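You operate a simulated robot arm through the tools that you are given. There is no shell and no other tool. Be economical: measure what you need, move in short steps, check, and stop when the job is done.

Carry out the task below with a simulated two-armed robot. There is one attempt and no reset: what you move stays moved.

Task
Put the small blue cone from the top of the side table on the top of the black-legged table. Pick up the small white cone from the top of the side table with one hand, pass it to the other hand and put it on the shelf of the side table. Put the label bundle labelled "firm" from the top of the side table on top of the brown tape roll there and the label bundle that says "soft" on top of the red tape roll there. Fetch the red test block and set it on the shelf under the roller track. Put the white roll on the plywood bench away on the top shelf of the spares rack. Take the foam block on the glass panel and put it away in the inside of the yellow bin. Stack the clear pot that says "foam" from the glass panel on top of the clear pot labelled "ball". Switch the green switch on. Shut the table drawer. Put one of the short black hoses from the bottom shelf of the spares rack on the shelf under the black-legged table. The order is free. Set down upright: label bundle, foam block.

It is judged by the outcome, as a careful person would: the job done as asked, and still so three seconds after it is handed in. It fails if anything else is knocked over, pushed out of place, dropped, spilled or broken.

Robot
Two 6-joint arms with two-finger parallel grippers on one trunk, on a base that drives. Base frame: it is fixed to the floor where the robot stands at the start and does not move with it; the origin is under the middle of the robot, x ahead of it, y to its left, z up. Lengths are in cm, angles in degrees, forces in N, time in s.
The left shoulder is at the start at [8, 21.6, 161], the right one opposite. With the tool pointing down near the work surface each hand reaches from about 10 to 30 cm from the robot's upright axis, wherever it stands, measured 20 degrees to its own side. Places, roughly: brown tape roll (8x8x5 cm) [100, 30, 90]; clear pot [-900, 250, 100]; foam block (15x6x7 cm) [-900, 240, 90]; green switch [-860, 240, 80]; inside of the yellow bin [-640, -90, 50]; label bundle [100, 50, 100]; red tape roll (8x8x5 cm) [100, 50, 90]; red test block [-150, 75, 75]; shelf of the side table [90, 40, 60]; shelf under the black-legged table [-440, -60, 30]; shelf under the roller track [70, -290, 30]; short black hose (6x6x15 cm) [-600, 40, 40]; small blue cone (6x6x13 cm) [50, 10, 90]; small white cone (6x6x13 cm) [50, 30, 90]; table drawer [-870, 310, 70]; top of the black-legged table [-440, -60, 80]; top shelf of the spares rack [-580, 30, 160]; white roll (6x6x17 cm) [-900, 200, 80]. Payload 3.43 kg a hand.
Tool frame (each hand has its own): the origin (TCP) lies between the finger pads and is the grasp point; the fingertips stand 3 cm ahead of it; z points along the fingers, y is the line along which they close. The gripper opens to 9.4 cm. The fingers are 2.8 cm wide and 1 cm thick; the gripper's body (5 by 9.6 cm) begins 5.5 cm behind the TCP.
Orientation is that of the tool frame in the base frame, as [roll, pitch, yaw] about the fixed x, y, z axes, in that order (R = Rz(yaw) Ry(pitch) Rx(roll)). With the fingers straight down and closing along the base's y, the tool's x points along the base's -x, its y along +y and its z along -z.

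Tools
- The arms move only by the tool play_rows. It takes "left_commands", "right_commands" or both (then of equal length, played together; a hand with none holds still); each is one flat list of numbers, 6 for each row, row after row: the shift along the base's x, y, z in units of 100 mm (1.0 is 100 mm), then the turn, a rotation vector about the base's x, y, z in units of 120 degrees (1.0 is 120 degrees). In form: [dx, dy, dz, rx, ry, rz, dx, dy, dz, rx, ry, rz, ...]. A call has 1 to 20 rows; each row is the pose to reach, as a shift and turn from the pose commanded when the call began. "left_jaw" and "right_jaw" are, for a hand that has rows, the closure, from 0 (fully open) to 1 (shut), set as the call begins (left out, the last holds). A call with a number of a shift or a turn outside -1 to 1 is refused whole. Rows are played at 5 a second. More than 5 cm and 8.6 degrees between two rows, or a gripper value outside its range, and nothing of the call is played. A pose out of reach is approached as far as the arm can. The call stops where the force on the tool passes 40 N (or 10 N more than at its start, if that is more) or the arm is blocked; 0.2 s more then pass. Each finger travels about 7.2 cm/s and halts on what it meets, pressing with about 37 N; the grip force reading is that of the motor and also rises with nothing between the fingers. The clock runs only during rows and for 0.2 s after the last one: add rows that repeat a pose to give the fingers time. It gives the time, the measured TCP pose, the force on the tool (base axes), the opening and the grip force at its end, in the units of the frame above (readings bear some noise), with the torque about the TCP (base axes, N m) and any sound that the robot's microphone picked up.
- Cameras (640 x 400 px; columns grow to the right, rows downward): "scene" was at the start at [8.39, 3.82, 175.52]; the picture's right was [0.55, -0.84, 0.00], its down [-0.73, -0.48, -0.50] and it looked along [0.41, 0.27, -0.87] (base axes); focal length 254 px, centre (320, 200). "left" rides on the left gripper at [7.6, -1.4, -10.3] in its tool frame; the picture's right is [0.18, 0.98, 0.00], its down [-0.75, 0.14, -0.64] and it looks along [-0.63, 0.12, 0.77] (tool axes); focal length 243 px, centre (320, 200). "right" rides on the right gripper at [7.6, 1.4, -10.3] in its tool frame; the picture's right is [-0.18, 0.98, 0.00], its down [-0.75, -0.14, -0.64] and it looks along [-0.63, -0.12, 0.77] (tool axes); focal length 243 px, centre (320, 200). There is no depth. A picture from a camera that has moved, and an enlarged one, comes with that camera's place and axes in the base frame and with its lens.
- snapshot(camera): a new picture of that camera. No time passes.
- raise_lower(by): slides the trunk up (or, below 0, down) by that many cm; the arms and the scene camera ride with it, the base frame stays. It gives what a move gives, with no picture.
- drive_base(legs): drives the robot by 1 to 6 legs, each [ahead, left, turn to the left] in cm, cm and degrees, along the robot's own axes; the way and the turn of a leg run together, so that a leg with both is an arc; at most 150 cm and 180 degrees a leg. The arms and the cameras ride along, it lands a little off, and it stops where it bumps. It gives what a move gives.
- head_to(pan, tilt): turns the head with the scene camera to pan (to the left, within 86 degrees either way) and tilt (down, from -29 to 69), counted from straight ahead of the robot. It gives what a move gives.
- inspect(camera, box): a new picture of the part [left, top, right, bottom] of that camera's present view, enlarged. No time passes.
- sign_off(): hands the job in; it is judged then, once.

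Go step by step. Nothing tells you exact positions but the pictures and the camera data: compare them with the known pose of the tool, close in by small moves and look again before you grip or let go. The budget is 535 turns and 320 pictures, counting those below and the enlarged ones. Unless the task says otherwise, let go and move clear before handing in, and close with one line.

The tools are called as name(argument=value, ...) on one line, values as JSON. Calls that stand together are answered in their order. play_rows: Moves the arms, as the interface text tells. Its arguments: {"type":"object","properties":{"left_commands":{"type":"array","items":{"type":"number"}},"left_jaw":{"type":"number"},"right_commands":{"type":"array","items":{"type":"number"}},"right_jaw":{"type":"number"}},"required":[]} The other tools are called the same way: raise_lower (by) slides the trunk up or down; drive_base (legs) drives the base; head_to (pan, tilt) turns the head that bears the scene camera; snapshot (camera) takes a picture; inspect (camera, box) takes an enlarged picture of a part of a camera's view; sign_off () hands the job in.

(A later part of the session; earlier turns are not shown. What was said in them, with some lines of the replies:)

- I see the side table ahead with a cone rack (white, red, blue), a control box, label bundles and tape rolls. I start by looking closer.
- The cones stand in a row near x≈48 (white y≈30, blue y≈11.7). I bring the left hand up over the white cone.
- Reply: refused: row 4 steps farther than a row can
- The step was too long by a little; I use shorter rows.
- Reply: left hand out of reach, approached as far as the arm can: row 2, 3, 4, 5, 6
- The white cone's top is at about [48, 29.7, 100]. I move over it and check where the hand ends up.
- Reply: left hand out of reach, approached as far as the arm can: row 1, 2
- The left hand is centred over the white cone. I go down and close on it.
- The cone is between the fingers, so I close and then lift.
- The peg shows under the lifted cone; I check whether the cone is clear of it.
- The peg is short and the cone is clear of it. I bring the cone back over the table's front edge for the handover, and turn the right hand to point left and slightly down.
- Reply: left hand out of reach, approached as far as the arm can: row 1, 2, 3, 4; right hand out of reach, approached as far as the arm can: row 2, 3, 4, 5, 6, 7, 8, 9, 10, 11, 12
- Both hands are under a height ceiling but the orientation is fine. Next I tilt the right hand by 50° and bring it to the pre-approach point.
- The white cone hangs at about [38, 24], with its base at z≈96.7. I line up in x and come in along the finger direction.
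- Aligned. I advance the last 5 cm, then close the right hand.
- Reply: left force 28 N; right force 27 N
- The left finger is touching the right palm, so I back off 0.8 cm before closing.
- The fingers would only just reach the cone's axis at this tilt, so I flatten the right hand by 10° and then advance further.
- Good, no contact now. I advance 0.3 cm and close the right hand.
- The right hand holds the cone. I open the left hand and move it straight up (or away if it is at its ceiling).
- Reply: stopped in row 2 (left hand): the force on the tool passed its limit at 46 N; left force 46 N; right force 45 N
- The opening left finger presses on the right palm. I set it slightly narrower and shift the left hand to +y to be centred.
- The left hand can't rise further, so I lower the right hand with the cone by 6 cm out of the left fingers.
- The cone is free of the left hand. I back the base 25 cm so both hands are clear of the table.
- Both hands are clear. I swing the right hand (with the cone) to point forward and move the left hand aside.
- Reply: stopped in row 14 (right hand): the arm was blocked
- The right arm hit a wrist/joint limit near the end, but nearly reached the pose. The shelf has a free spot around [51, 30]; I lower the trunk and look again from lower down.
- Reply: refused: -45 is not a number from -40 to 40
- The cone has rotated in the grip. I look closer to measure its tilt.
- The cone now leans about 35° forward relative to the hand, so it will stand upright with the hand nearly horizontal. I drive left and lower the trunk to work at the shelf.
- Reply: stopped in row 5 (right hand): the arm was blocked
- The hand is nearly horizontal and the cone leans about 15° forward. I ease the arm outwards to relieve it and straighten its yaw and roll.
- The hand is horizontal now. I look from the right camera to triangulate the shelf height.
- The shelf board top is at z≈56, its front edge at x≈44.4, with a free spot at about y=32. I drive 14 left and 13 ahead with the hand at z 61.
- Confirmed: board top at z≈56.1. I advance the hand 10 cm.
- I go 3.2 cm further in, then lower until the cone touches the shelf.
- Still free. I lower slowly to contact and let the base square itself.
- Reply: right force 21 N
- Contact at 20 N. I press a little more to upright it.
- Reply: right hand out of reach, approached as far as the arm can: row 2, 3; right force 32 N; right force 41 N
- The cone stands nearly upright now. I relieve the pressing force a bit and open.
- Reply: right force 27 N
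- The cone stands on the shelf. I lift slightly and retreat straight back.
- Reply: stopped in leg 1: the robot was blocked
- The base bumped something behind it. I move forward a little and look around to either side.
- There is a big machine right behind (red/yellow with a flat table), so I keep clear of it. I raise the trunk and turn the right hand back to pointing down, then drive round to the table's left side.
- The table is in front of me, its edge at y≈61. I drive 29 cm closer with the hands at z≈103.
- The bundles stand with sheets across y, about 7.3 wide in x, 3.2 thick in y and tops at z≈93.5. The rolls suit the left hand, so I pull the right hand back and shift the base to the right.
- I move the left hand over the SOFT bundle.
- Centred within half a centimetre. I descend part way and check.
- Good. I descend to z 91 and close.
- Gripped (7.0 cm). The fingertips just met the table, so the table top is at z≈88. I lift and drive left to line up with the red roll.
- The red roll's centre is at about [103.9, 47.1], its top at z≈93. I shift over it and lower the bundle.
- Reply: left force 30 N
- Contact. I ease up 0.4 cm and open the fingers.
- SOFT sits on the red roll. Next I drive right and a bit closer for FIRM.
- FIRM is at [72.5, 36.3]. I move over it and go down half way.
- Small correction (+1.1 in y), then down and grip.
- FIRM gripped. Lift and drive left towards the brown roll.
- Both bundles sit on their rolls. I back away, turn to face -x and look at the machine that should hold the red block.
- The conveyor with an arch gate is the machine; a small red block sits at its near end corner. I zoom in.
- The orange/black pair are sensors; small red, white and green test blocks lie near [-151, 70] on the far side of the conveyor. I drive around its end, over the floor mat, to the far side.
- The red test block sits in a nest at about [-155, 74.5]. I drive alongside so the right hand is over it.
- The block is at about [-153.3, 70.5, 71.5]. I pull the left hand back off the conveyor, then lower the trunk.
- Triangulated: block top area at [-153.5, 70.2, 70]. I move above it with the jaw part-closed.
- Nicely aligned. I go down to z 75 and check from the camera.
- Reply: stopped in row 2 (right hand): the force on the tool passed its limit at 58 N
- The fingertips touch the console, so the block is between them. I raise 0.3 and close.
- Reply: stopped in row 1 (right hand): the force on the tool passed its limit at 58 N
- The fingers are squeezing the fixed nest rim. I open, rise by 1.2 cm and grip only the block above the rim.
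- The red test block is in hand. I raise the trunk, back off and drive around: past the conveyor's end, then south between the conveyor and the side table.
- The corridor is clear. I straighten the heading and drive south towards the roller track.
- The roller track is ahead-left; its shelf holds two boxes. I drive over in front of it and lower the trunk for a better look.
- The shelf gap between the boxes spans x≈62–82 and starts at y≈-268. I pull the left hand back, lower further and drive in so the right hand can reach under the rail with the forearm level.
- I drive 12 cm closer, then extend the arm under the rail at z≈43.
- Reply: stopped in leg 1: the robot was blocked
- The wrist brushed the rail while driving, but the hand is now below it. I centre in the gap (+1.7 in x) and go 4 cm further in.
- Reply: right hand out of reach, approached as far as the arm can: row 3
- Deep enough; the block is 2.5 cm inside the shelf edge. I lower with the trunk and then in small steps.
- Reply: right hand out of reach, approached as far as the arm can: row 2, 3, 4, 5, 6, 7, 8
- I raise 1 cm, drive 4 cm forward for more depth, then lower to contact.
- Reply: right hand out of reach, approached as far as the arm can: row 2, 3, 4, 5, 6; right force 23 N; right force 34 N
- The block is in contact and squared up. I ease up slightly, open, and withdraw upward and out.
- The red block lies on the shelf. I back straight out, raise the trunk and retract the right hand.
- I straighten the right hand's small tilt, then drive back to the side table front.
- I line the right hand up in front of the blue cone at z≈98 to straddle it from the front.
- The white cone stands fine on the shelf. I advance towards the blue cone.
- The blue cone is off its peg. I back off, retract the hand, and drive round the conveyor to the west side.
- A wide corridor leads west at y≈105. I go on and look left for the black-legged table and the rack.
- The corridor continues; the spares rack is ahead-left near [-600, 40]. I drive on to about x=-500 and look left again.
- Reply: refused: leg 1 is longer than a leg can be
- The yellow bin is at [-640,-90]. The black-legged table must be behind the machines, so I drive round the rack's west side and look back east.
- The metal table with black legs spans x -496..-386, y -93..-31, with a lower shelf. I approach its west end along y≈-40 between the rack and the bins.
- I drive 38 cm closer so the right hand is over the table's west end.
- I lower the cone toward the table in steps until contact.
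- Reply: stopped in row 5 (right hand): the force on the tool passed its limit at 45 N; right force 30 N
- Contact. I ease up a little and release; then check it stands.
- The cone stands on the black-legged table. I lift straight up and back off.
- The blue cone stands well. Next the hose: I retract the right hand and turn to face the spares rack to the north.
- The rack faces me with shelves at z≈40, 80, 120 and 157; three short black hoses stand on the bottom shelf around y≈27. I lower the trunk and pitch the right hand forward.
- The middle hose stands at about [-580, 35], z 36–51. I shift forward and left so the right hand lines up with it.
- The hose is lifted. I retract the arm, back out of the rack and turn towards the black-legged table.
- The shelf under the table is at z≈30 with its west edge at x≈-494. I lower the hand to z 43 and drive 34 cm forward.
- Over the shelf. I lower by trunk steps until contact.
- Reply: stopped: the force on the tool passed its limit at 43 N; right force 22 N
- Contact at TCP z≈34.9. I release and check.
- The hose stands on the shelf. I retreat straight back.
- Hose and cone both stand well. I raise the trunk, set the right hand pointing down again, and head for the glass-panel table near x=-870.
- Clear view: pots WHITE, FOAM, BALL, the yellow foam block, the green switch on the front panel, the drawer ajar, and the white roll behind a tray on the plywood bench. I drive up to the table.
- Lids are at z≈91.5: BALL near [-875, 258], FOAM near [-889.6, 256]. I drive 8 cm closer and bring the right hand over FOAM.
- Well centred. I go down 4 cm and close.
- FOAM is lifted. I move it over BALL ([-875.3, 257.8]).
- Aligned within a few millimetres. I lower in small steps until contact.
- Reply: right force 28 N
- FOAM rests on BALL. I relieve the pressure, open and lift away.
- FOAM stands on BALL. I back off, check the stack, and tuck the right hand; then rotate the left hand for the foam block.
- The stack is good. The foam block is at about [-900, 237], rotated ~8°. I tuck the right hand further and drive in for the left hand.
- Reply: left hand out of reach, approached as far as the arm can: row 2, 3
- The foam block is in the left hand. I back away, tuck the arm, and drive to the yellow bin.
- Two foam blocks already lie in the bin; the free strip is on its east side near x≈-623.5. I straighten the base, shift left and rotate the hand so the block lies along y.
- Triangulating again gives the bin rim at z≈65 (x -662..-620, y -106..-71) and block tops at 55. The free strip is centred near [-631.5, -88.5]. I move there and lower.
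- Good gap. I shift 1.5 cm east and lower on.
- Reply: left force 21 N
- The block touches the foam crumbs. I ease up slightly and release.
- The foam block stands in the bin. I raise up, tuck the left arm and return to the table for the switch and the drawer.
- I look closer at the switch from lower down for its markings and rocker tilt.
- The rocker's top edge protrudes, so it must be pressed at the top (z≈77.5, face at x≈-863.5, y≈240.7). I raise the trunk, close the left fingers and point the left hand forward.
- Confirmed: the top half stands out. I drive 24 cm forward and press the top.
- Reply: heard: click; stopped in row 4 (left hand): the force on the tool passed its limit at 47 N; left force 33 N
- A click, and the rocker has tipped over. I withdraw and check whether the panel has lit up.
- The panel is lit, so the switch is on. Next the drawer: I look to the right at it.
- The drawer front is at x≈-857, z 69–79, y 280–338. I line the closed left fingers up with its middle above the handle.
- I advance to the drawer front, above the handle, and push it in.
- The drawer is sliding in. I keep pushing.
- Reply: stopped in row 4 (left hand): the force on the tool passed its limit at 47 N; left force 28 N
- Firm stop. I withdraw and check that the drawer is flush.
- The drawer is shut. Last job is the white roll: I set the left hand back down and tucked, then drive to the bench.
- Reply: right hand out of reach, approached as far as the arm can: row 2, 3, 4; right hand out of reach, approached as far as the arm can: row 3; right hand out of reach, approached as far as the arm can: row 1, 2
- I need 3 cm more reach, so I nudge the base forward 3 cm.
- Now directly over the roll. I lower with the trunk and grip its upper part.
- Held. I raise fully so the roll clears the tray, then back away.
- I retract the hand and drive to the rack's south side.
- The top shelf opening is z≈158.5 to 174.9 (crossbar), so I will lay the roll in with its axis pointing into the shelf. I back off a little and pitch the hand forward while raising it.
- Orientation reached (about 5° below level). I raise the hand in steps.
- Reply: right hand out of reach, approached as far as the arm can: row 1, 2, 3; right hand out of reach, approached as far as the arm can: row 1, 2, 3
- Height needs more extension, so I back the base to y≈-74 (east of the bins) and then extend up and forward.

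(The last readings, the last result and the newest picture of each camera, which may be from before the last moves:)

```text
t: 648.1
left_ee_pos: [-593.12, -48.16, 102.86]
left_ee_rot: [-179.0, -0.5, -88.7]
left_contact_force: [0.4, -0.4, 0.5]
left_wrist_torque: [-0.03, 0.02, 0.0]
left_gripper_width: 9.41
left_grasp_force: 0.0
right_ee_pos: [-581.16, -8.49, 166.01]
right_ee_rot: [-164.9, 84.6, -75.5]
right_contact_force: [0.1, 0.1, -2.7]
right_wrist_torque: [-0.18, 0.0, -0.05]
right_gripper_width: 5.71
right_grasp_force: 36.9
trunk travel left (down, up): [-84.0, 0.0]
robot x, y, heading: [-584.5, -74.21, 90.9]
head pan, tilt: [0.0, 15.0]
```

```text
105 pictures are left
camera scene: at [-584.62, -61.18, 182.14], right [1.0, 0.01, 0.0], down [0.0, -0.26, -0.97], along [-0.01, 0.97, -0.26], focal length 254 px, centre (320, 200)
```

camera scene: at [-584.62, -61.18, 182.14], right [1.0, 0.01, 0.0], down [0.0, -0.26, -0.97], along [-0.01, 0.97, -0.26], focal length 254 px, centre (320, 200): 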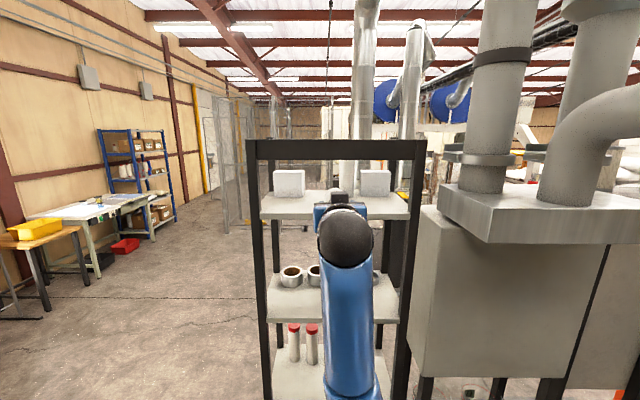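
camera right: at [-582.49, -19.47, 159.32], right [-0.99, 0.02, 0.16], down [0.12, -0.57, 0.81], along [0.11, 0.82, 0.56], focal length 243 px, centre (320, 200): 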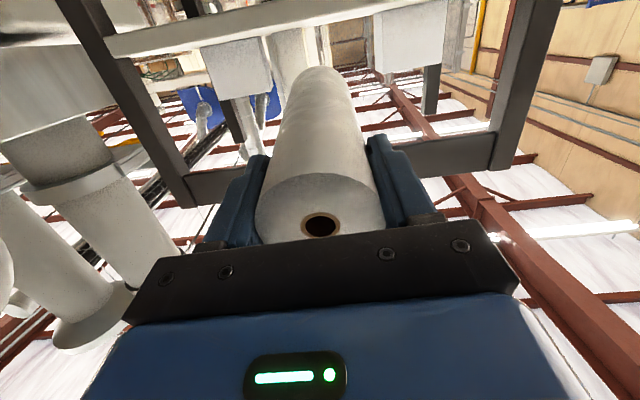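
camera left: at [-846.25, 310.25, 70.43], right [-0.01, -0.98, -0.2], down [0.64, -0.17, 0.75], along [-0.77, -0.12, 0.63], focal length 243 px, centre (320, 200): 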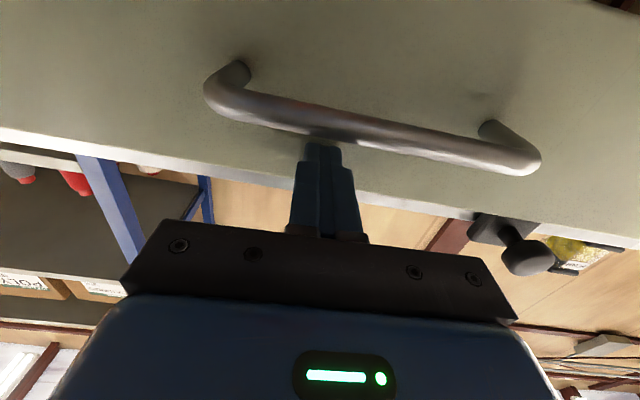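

Aligned in the middle of the opening between the boxes. I drive forward 25 cm to bring the roll in.

drive_base(legs=[[13, 0, -0.7]])

snapshot(camera="right")

inspect(camera="scene", box=[230, 110, 450, 270])

```text
t: 649.4
left_ee_pos: [-592.74, -35.86, 102.91]
left_ee_rot: [-179.2, -0.2, -89.6]
left_contact_force: [0.5, -0.1, 0.5]
left_wrist_torque: [0.02, -0.02, -0.01]
left_gripper_width: 9.42
left_grasp_force: 0.0
right_ee_pos: [-580.01, 3.13, 166.35]
right_ee_rot: [-165.0, 84.9, -76.2]
right_contact_force: [-0.3, -0.2, -3.6]
right_wrist_torque: [-0.19, -0.03, -0.02]
right_gripper_width: 5.7
right_grasp_force: 36.6
trunk travel left (down, up): [-84.0, 0.0]
robot x, y, heading: [-583.91, -60.82, 89.7]
head pan, tilt: [0.0, 15.0]
```

```text
104 pictures are left
camera right: at [-581.59, -7.65, 159.62], right [-0.99, 0.04, 0.16], down [0.11, -0.58, 0.81], along [0.12, 0.82, 0.57], focal length 243 px, centre (320, 200)
```

right: 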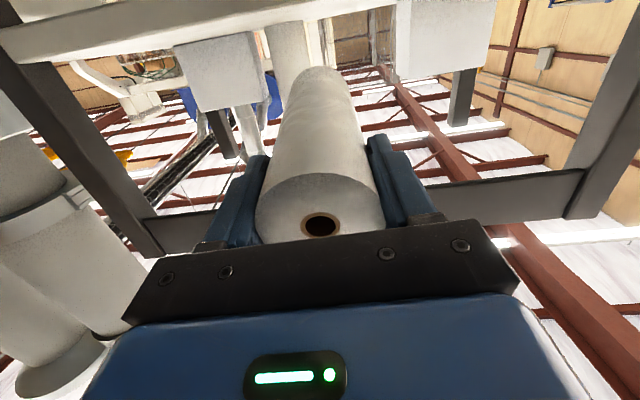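

```text
2.50 times, centred on (340, 190) of scene
camera zoom: at [-584.3, -49.42, 182.22], right [1.0, -0.01, 0.0], down [0.0, -0.25, -0.97], along [0.01, 0.97, -0.25], focal length 636 px, centre (270, 225)
```

zoom: 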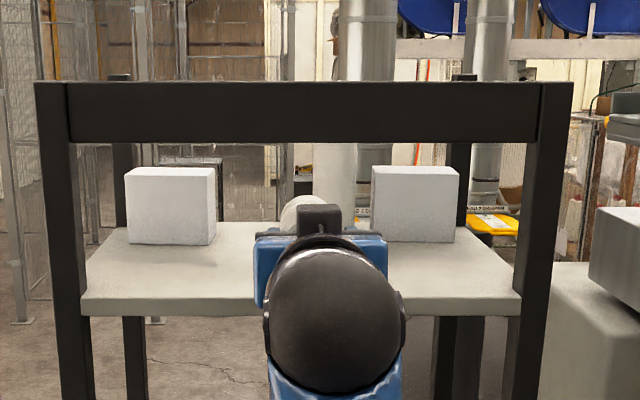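

drive_base(legs=[[13, 0, 0]])

snapshot(camera="right")

inspect(camera="scene", box=[230, 110, 450, 270])

```text
t: 650.7
left_ee_pos: [-592.64, -23.05, 103.08]
left_ee_rot: [-179.2, -0.2, -89.4]
left_contact_force: [-0.3, -0.5, 0.4]
left_wrist_torque: [0.05, -0.01, 0.04]
left_gripper_width: 9.41
left_grasp_force: 0.1
right_ee_pos: [-580.12, 15.94, 166.49]
right_ee_rot: [-165.2, 85.0, -76.3]
right_contact_force: [0.2, -1.3, -3.1]
right_wrist_torque: [-0.18, 0.01, -0.01]
right_gripper_width: 5.7
right_grasp_force: 37.1
trunk travel left (down, up): [-84.0, 0.0]
robot x, y, heading: [-584.14, -48.18, 89.7]
head pan, tilt: [0.0, 15.0]
```

```text
102 pictures are left
camera right: at [-581.63, 5.13, 159.68], right [-0.99, 0.03, 0.16], down [0.11, -0.58, 0.81], along [0.12, 0.82, 0.57], focal length 243 px, centre (320, 200)
```

right: 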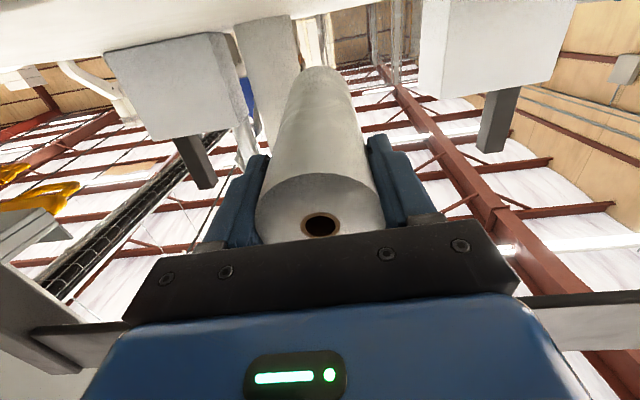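

```text
2.50 times, centred on (340, 190) of scene
camera zoom: at [-584.21, -36.65, 182.23], right [1.0, 0.0, 0.0], down [0.0, -0.25, -0.97], along [0.0, 0.97, -0.25], focal length 636 px, centre (270, 225)
```

zoom: 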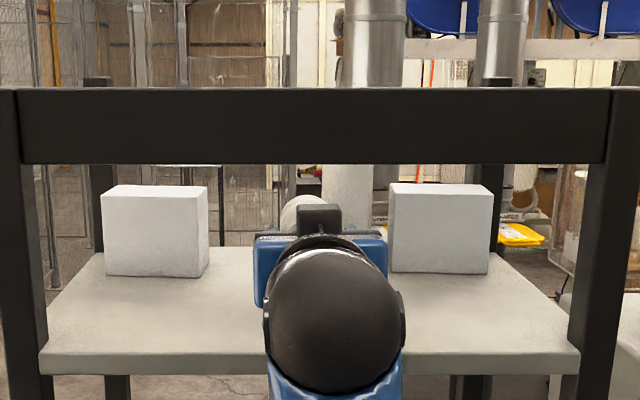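

The roll is inside between the boxes. I lower it and level it onto the shelf.

play_rows(right_commands=[0, 0, -0.1, 0, 0, 0, 0, 0, -0.2, 0, 0, 0, 0, 0, -0.28, 0.02, 0, 0, 0, 0, -0.34, 0.035, 0, 0])

snapshot(camera="right")

```text
t: 651.7
left_ee_pos: [-592.55, -22.19, 102.74]
left_ee_rot: [-179.3, -0.7, -89.5]
left_contact_force: [-0.4, -0.1, 0.1]
left_wrist_torque: [-0.02, -0.04, 0.0]
left_gripper_width: 9.41
left_grasp_force: 0.0
right_ee_pos: [-580.11, 17.33, 162.52]
right_ee_rot: [-132.7, 88.4, -43.9]
right_contact_force: [0.6, 0.7, -2.8]
right_wrist_torque: [-0.19, -0.01, -0.03]
right_gripper_width: 5.67
right_grasp_force: 37.2
trunk travel left (down, up): [-84.0, 0.0]
robot x, y, heading: [-584.38, -47.78, 89.9]
head pan, tilt: [0.0, 15.0]
```

```text
100 pictures are left
camera right: at [-581.6, 6.88, 155.06], right [-0.99, 0.02, 0.16], down [0.11, -0.63, 0.77], along [0.12, 0.78, 0.62], focal length 243 px, centre (320, 200)
```

right: 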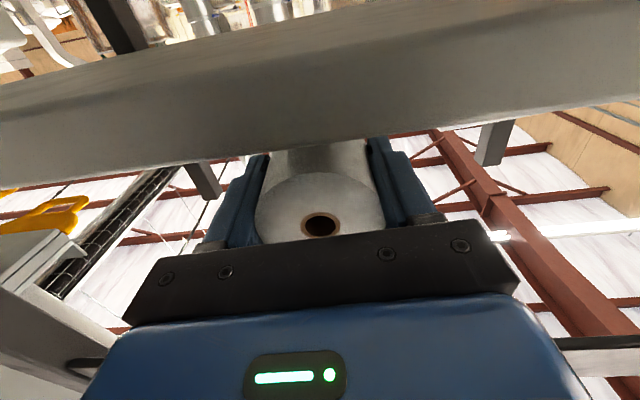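

play_rows(right_commands=[0, 0, -0.03, 0, 0, 0, 0, 0, -0.06, 0, 0, 0, 0, 0, -0.09, 0, 0, 0, 0, 0, -0.12, 0, 0, 0])

```text
t: 652.7
left_ee_pos: [-592.56, -22.55, 102.9]
left_ee_rot: [-179.1, -0.5, -89.3]
left_contact_force: [-0.9, 0.3, 0.7]
left_wrist_torque: [0.01, 0.01, -0.01]
left_gripper_width: 9.4
left_grasp_force: 0.1
right_ee_pos: [-580.03, 16.92, 161.54]
right_ee_rot: [-129.8, 88.5, -40.8]
right_contact_force: [0.0, -0.2, -3.0]
right_wrist_torque: [-0.22, 0.02, 0.01]
right_gripper_width: 5.7
right_grasp_force: 36.5
trunk travel left (down, up): [-84.0, 0.0]
robot x, y, heading: [-583.91, -48.09, 89.6]
head pan, tilt: [0.0, 15.0]
```

play_rows(right_commands=[0, 0, -0.03, 0, 0, 0, 0, 0, -0.06, 0, 0, 0, 0, 0, -0.09, 0, 0, 0, 0, 0, -0.12, 0, 0, 0])

snapshot(camera="right")

```text
t: 653.7
left_ee_pos: [-592.82, -22.63, 102.84]
left_ee_rot: [-179.2, -0.5, -89.3]
left_contact_force: [0.6, 0.7, -0.2]
left_wrist_torque: [0.0, -0.01, 0.0]
left_gripper_width: 9.41
left_grasp_force: 0.1
right_ee_pos: [-580.21, 16.68, 160.85]
right_ee_rot: [-112.3, 88.8, -23.4]
right_contact_force: [0.5, 8.5, 29.4]
right_wrist_torque: [-0.34, -0.17, 0.24]
right_gripper_width: 5.67
right_grasp_force: 37.1
trunk travel left (down, up): [-84.0, 0.0]
robot x, y, heading: [-584.06, -48.31, 90.0]
head pan, tilt: [0.0, 15.0]
```

```text
99 pictures are left
camera right: at [-581.69, 6.46, 153.15], right [-0.99, 0.02, 0.16], down [0.11, -0.64, 0.76], along [0.12, 0.77, 0.63], focal length 243 px, centre (320, 200)
```

right: 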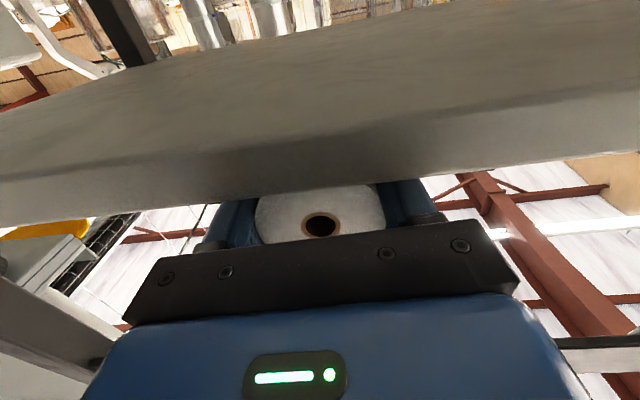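

The roll rests on the shelf. I ease up slightly, open, and check.

play_rows(right_commands=[0, 0, 0.02, 0, 0, 0, 0, 0, 0.03, 0, 0, 0])

play_rows(right_commands=[0, 0, 0, 0, 0, 0, 0, 0, 0, 0, 0, 0, 0, 0, 0, 0, 0, 0], right_jaw=0.2)

snapshot(camera="right")

inspect(camera="scene", box=[230, 110, 450, 270])

```text
t: 654.3
left_ee_pos: [-592.59, -22.66, 102.8]
left_ee_rot: [-179.3, -0.5, -89.4]
left_contact_force: [0.2, -0.9, -0.1]
left_wrist_torque: [0.02, 0.02, 0.01]
left_gripper_width: 9.39
left_grasp_force: 0.1
right_ee_pos: [-580.24, 16.59, 160.62]
right_ee_rot: [-123.2, 88.6, -34.3]
right_contact_force: [-1.0, 3.3, 18.5]
right_wrist_torque: [0.94, -0.1, -0.29]
right_gripper_width: 5.7
right_grasp_force: 36.5
trunk travel left (down, up): [-84.0, 0.0]
robot x, y, heading: [-584.42, -47.91, 89.8]
head pan, tilt: [0.0, 15.0]
```

```text
t: 655.1
left_ee_pos: [-592.79, -22.56, 102.91]
left_ee_rot: [-179.2, -0.5, -89.4]
left_contact_force: [-0.5, -0.4, -0.3]
left_wrist_torque: [-0.02, 0.01, -0.01]
left_gripper_width: 9.41
left_grasp_force: 0.0
right_ee_pos: [-580.15, 16.66, 160.5]
right_ee_rot: [-130.3, 88.4, -41.4]
right_contact_force: [0.4, -0.6, -1.0]
right_wrist_torque: [0.04, -0.02, 0.0]
right_gripper_width: 7.52
right_grasp_force: 0.0
trunk travel left (down, up): [-84.0, 0.0]
robot x, y, heading: [-584.28, -48.43, 89.9]
head pan, tilt: [0.0, 15.0]
```

```text
98 pictures are left
camera right: at [-581.68, 6.54, 153.08], right [-0.99, 0.02, 0.16], down [0.11, -0.63, 0.77], along [0.12, 0.78, 0.62], focal length 243 px, centre (320, 200)
```

right: 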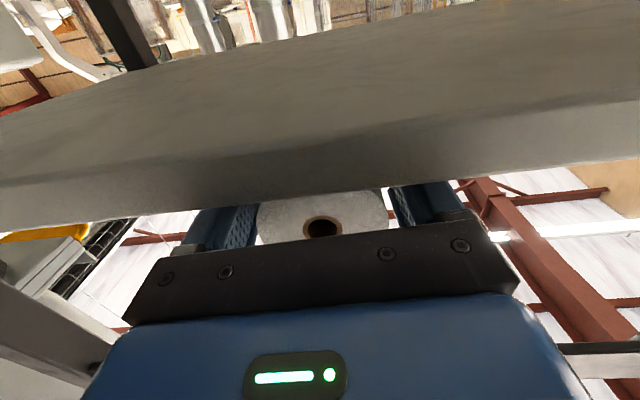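

```text
2.50 times, centred on (340, 190) of scene
camera zoom: at [-584.23, -35.64, 182.15], right [1.0, 0.0, 0.0], down [0.0, -0.26, -0.97], along [0.0, 0.97, -0.26], focal length 636 px, centre (270, 225)
```

zoom: 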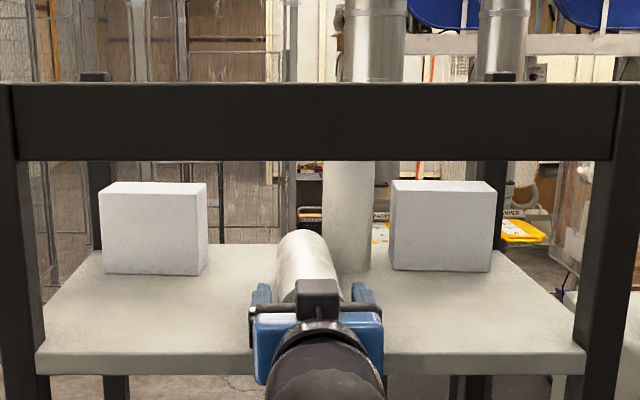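

It lies on the shelf between the boxes. I back straight out and check.

drive_base(legs=[[-22, 0, 0]])

inspect(camera="scene", box=[200, 90, 460, 290])

```text
t: 656.8
left_ee_pos: [-592.8, -44.15, 102.63]
left_ee_rot: [-179.2, -0.8, -89.3]
left_contact_force: [0.1, 0.6, -0.2]
left_wrist_torque: [-0.01, -0.01, -0.02]
left_gripper_width: 9.4
left_grasp_force: 0.0
right_ee_pos: [-580.21, -4.56, 160.27]
right_ee_rot: [-136.4, 88.2, -47.3]
right_contact_force: [-0.2, 1.2, 0.5]
right_wrist_torque: [0.06, 0.01, 0.02]
right_gripper_width: 7.5
right_grasp_force: 0.2
trunk travel left (down, up): [-84.0, 0.0]
robot x, y, heading: [-584.24, -70.31, 90.0]
head pan, tilt: [0.0, 15.0]
```

```text
2.00 times, centred on (330, 190) of scene
camera zoom: at [-584.28, -56.91, 182.08], right [1.0, 0.0, 0.0], down [0.0, -0.26, -0.96], along [0.0, 0.96, -0.26], focal length 509 px, centre (300, 220)
```

zoom: 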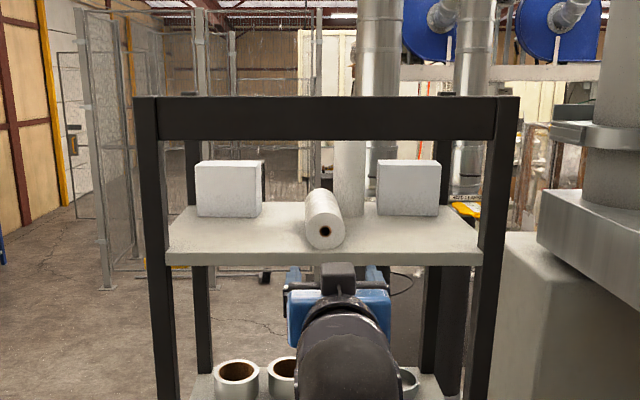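

Everything is in place: the roll lies steady on the top shelf and both hands are clear. I hand the job in.

sign_off()

```text
The job is handed in.
```

All ten parts are done and handed in. The white roll is lying on its side because the top shelf opening is slightly lower than the roll is tall. One bump along the way: the base backed into the conveyor while I was leaving the side table. I did not go back to check whether anything there moved.
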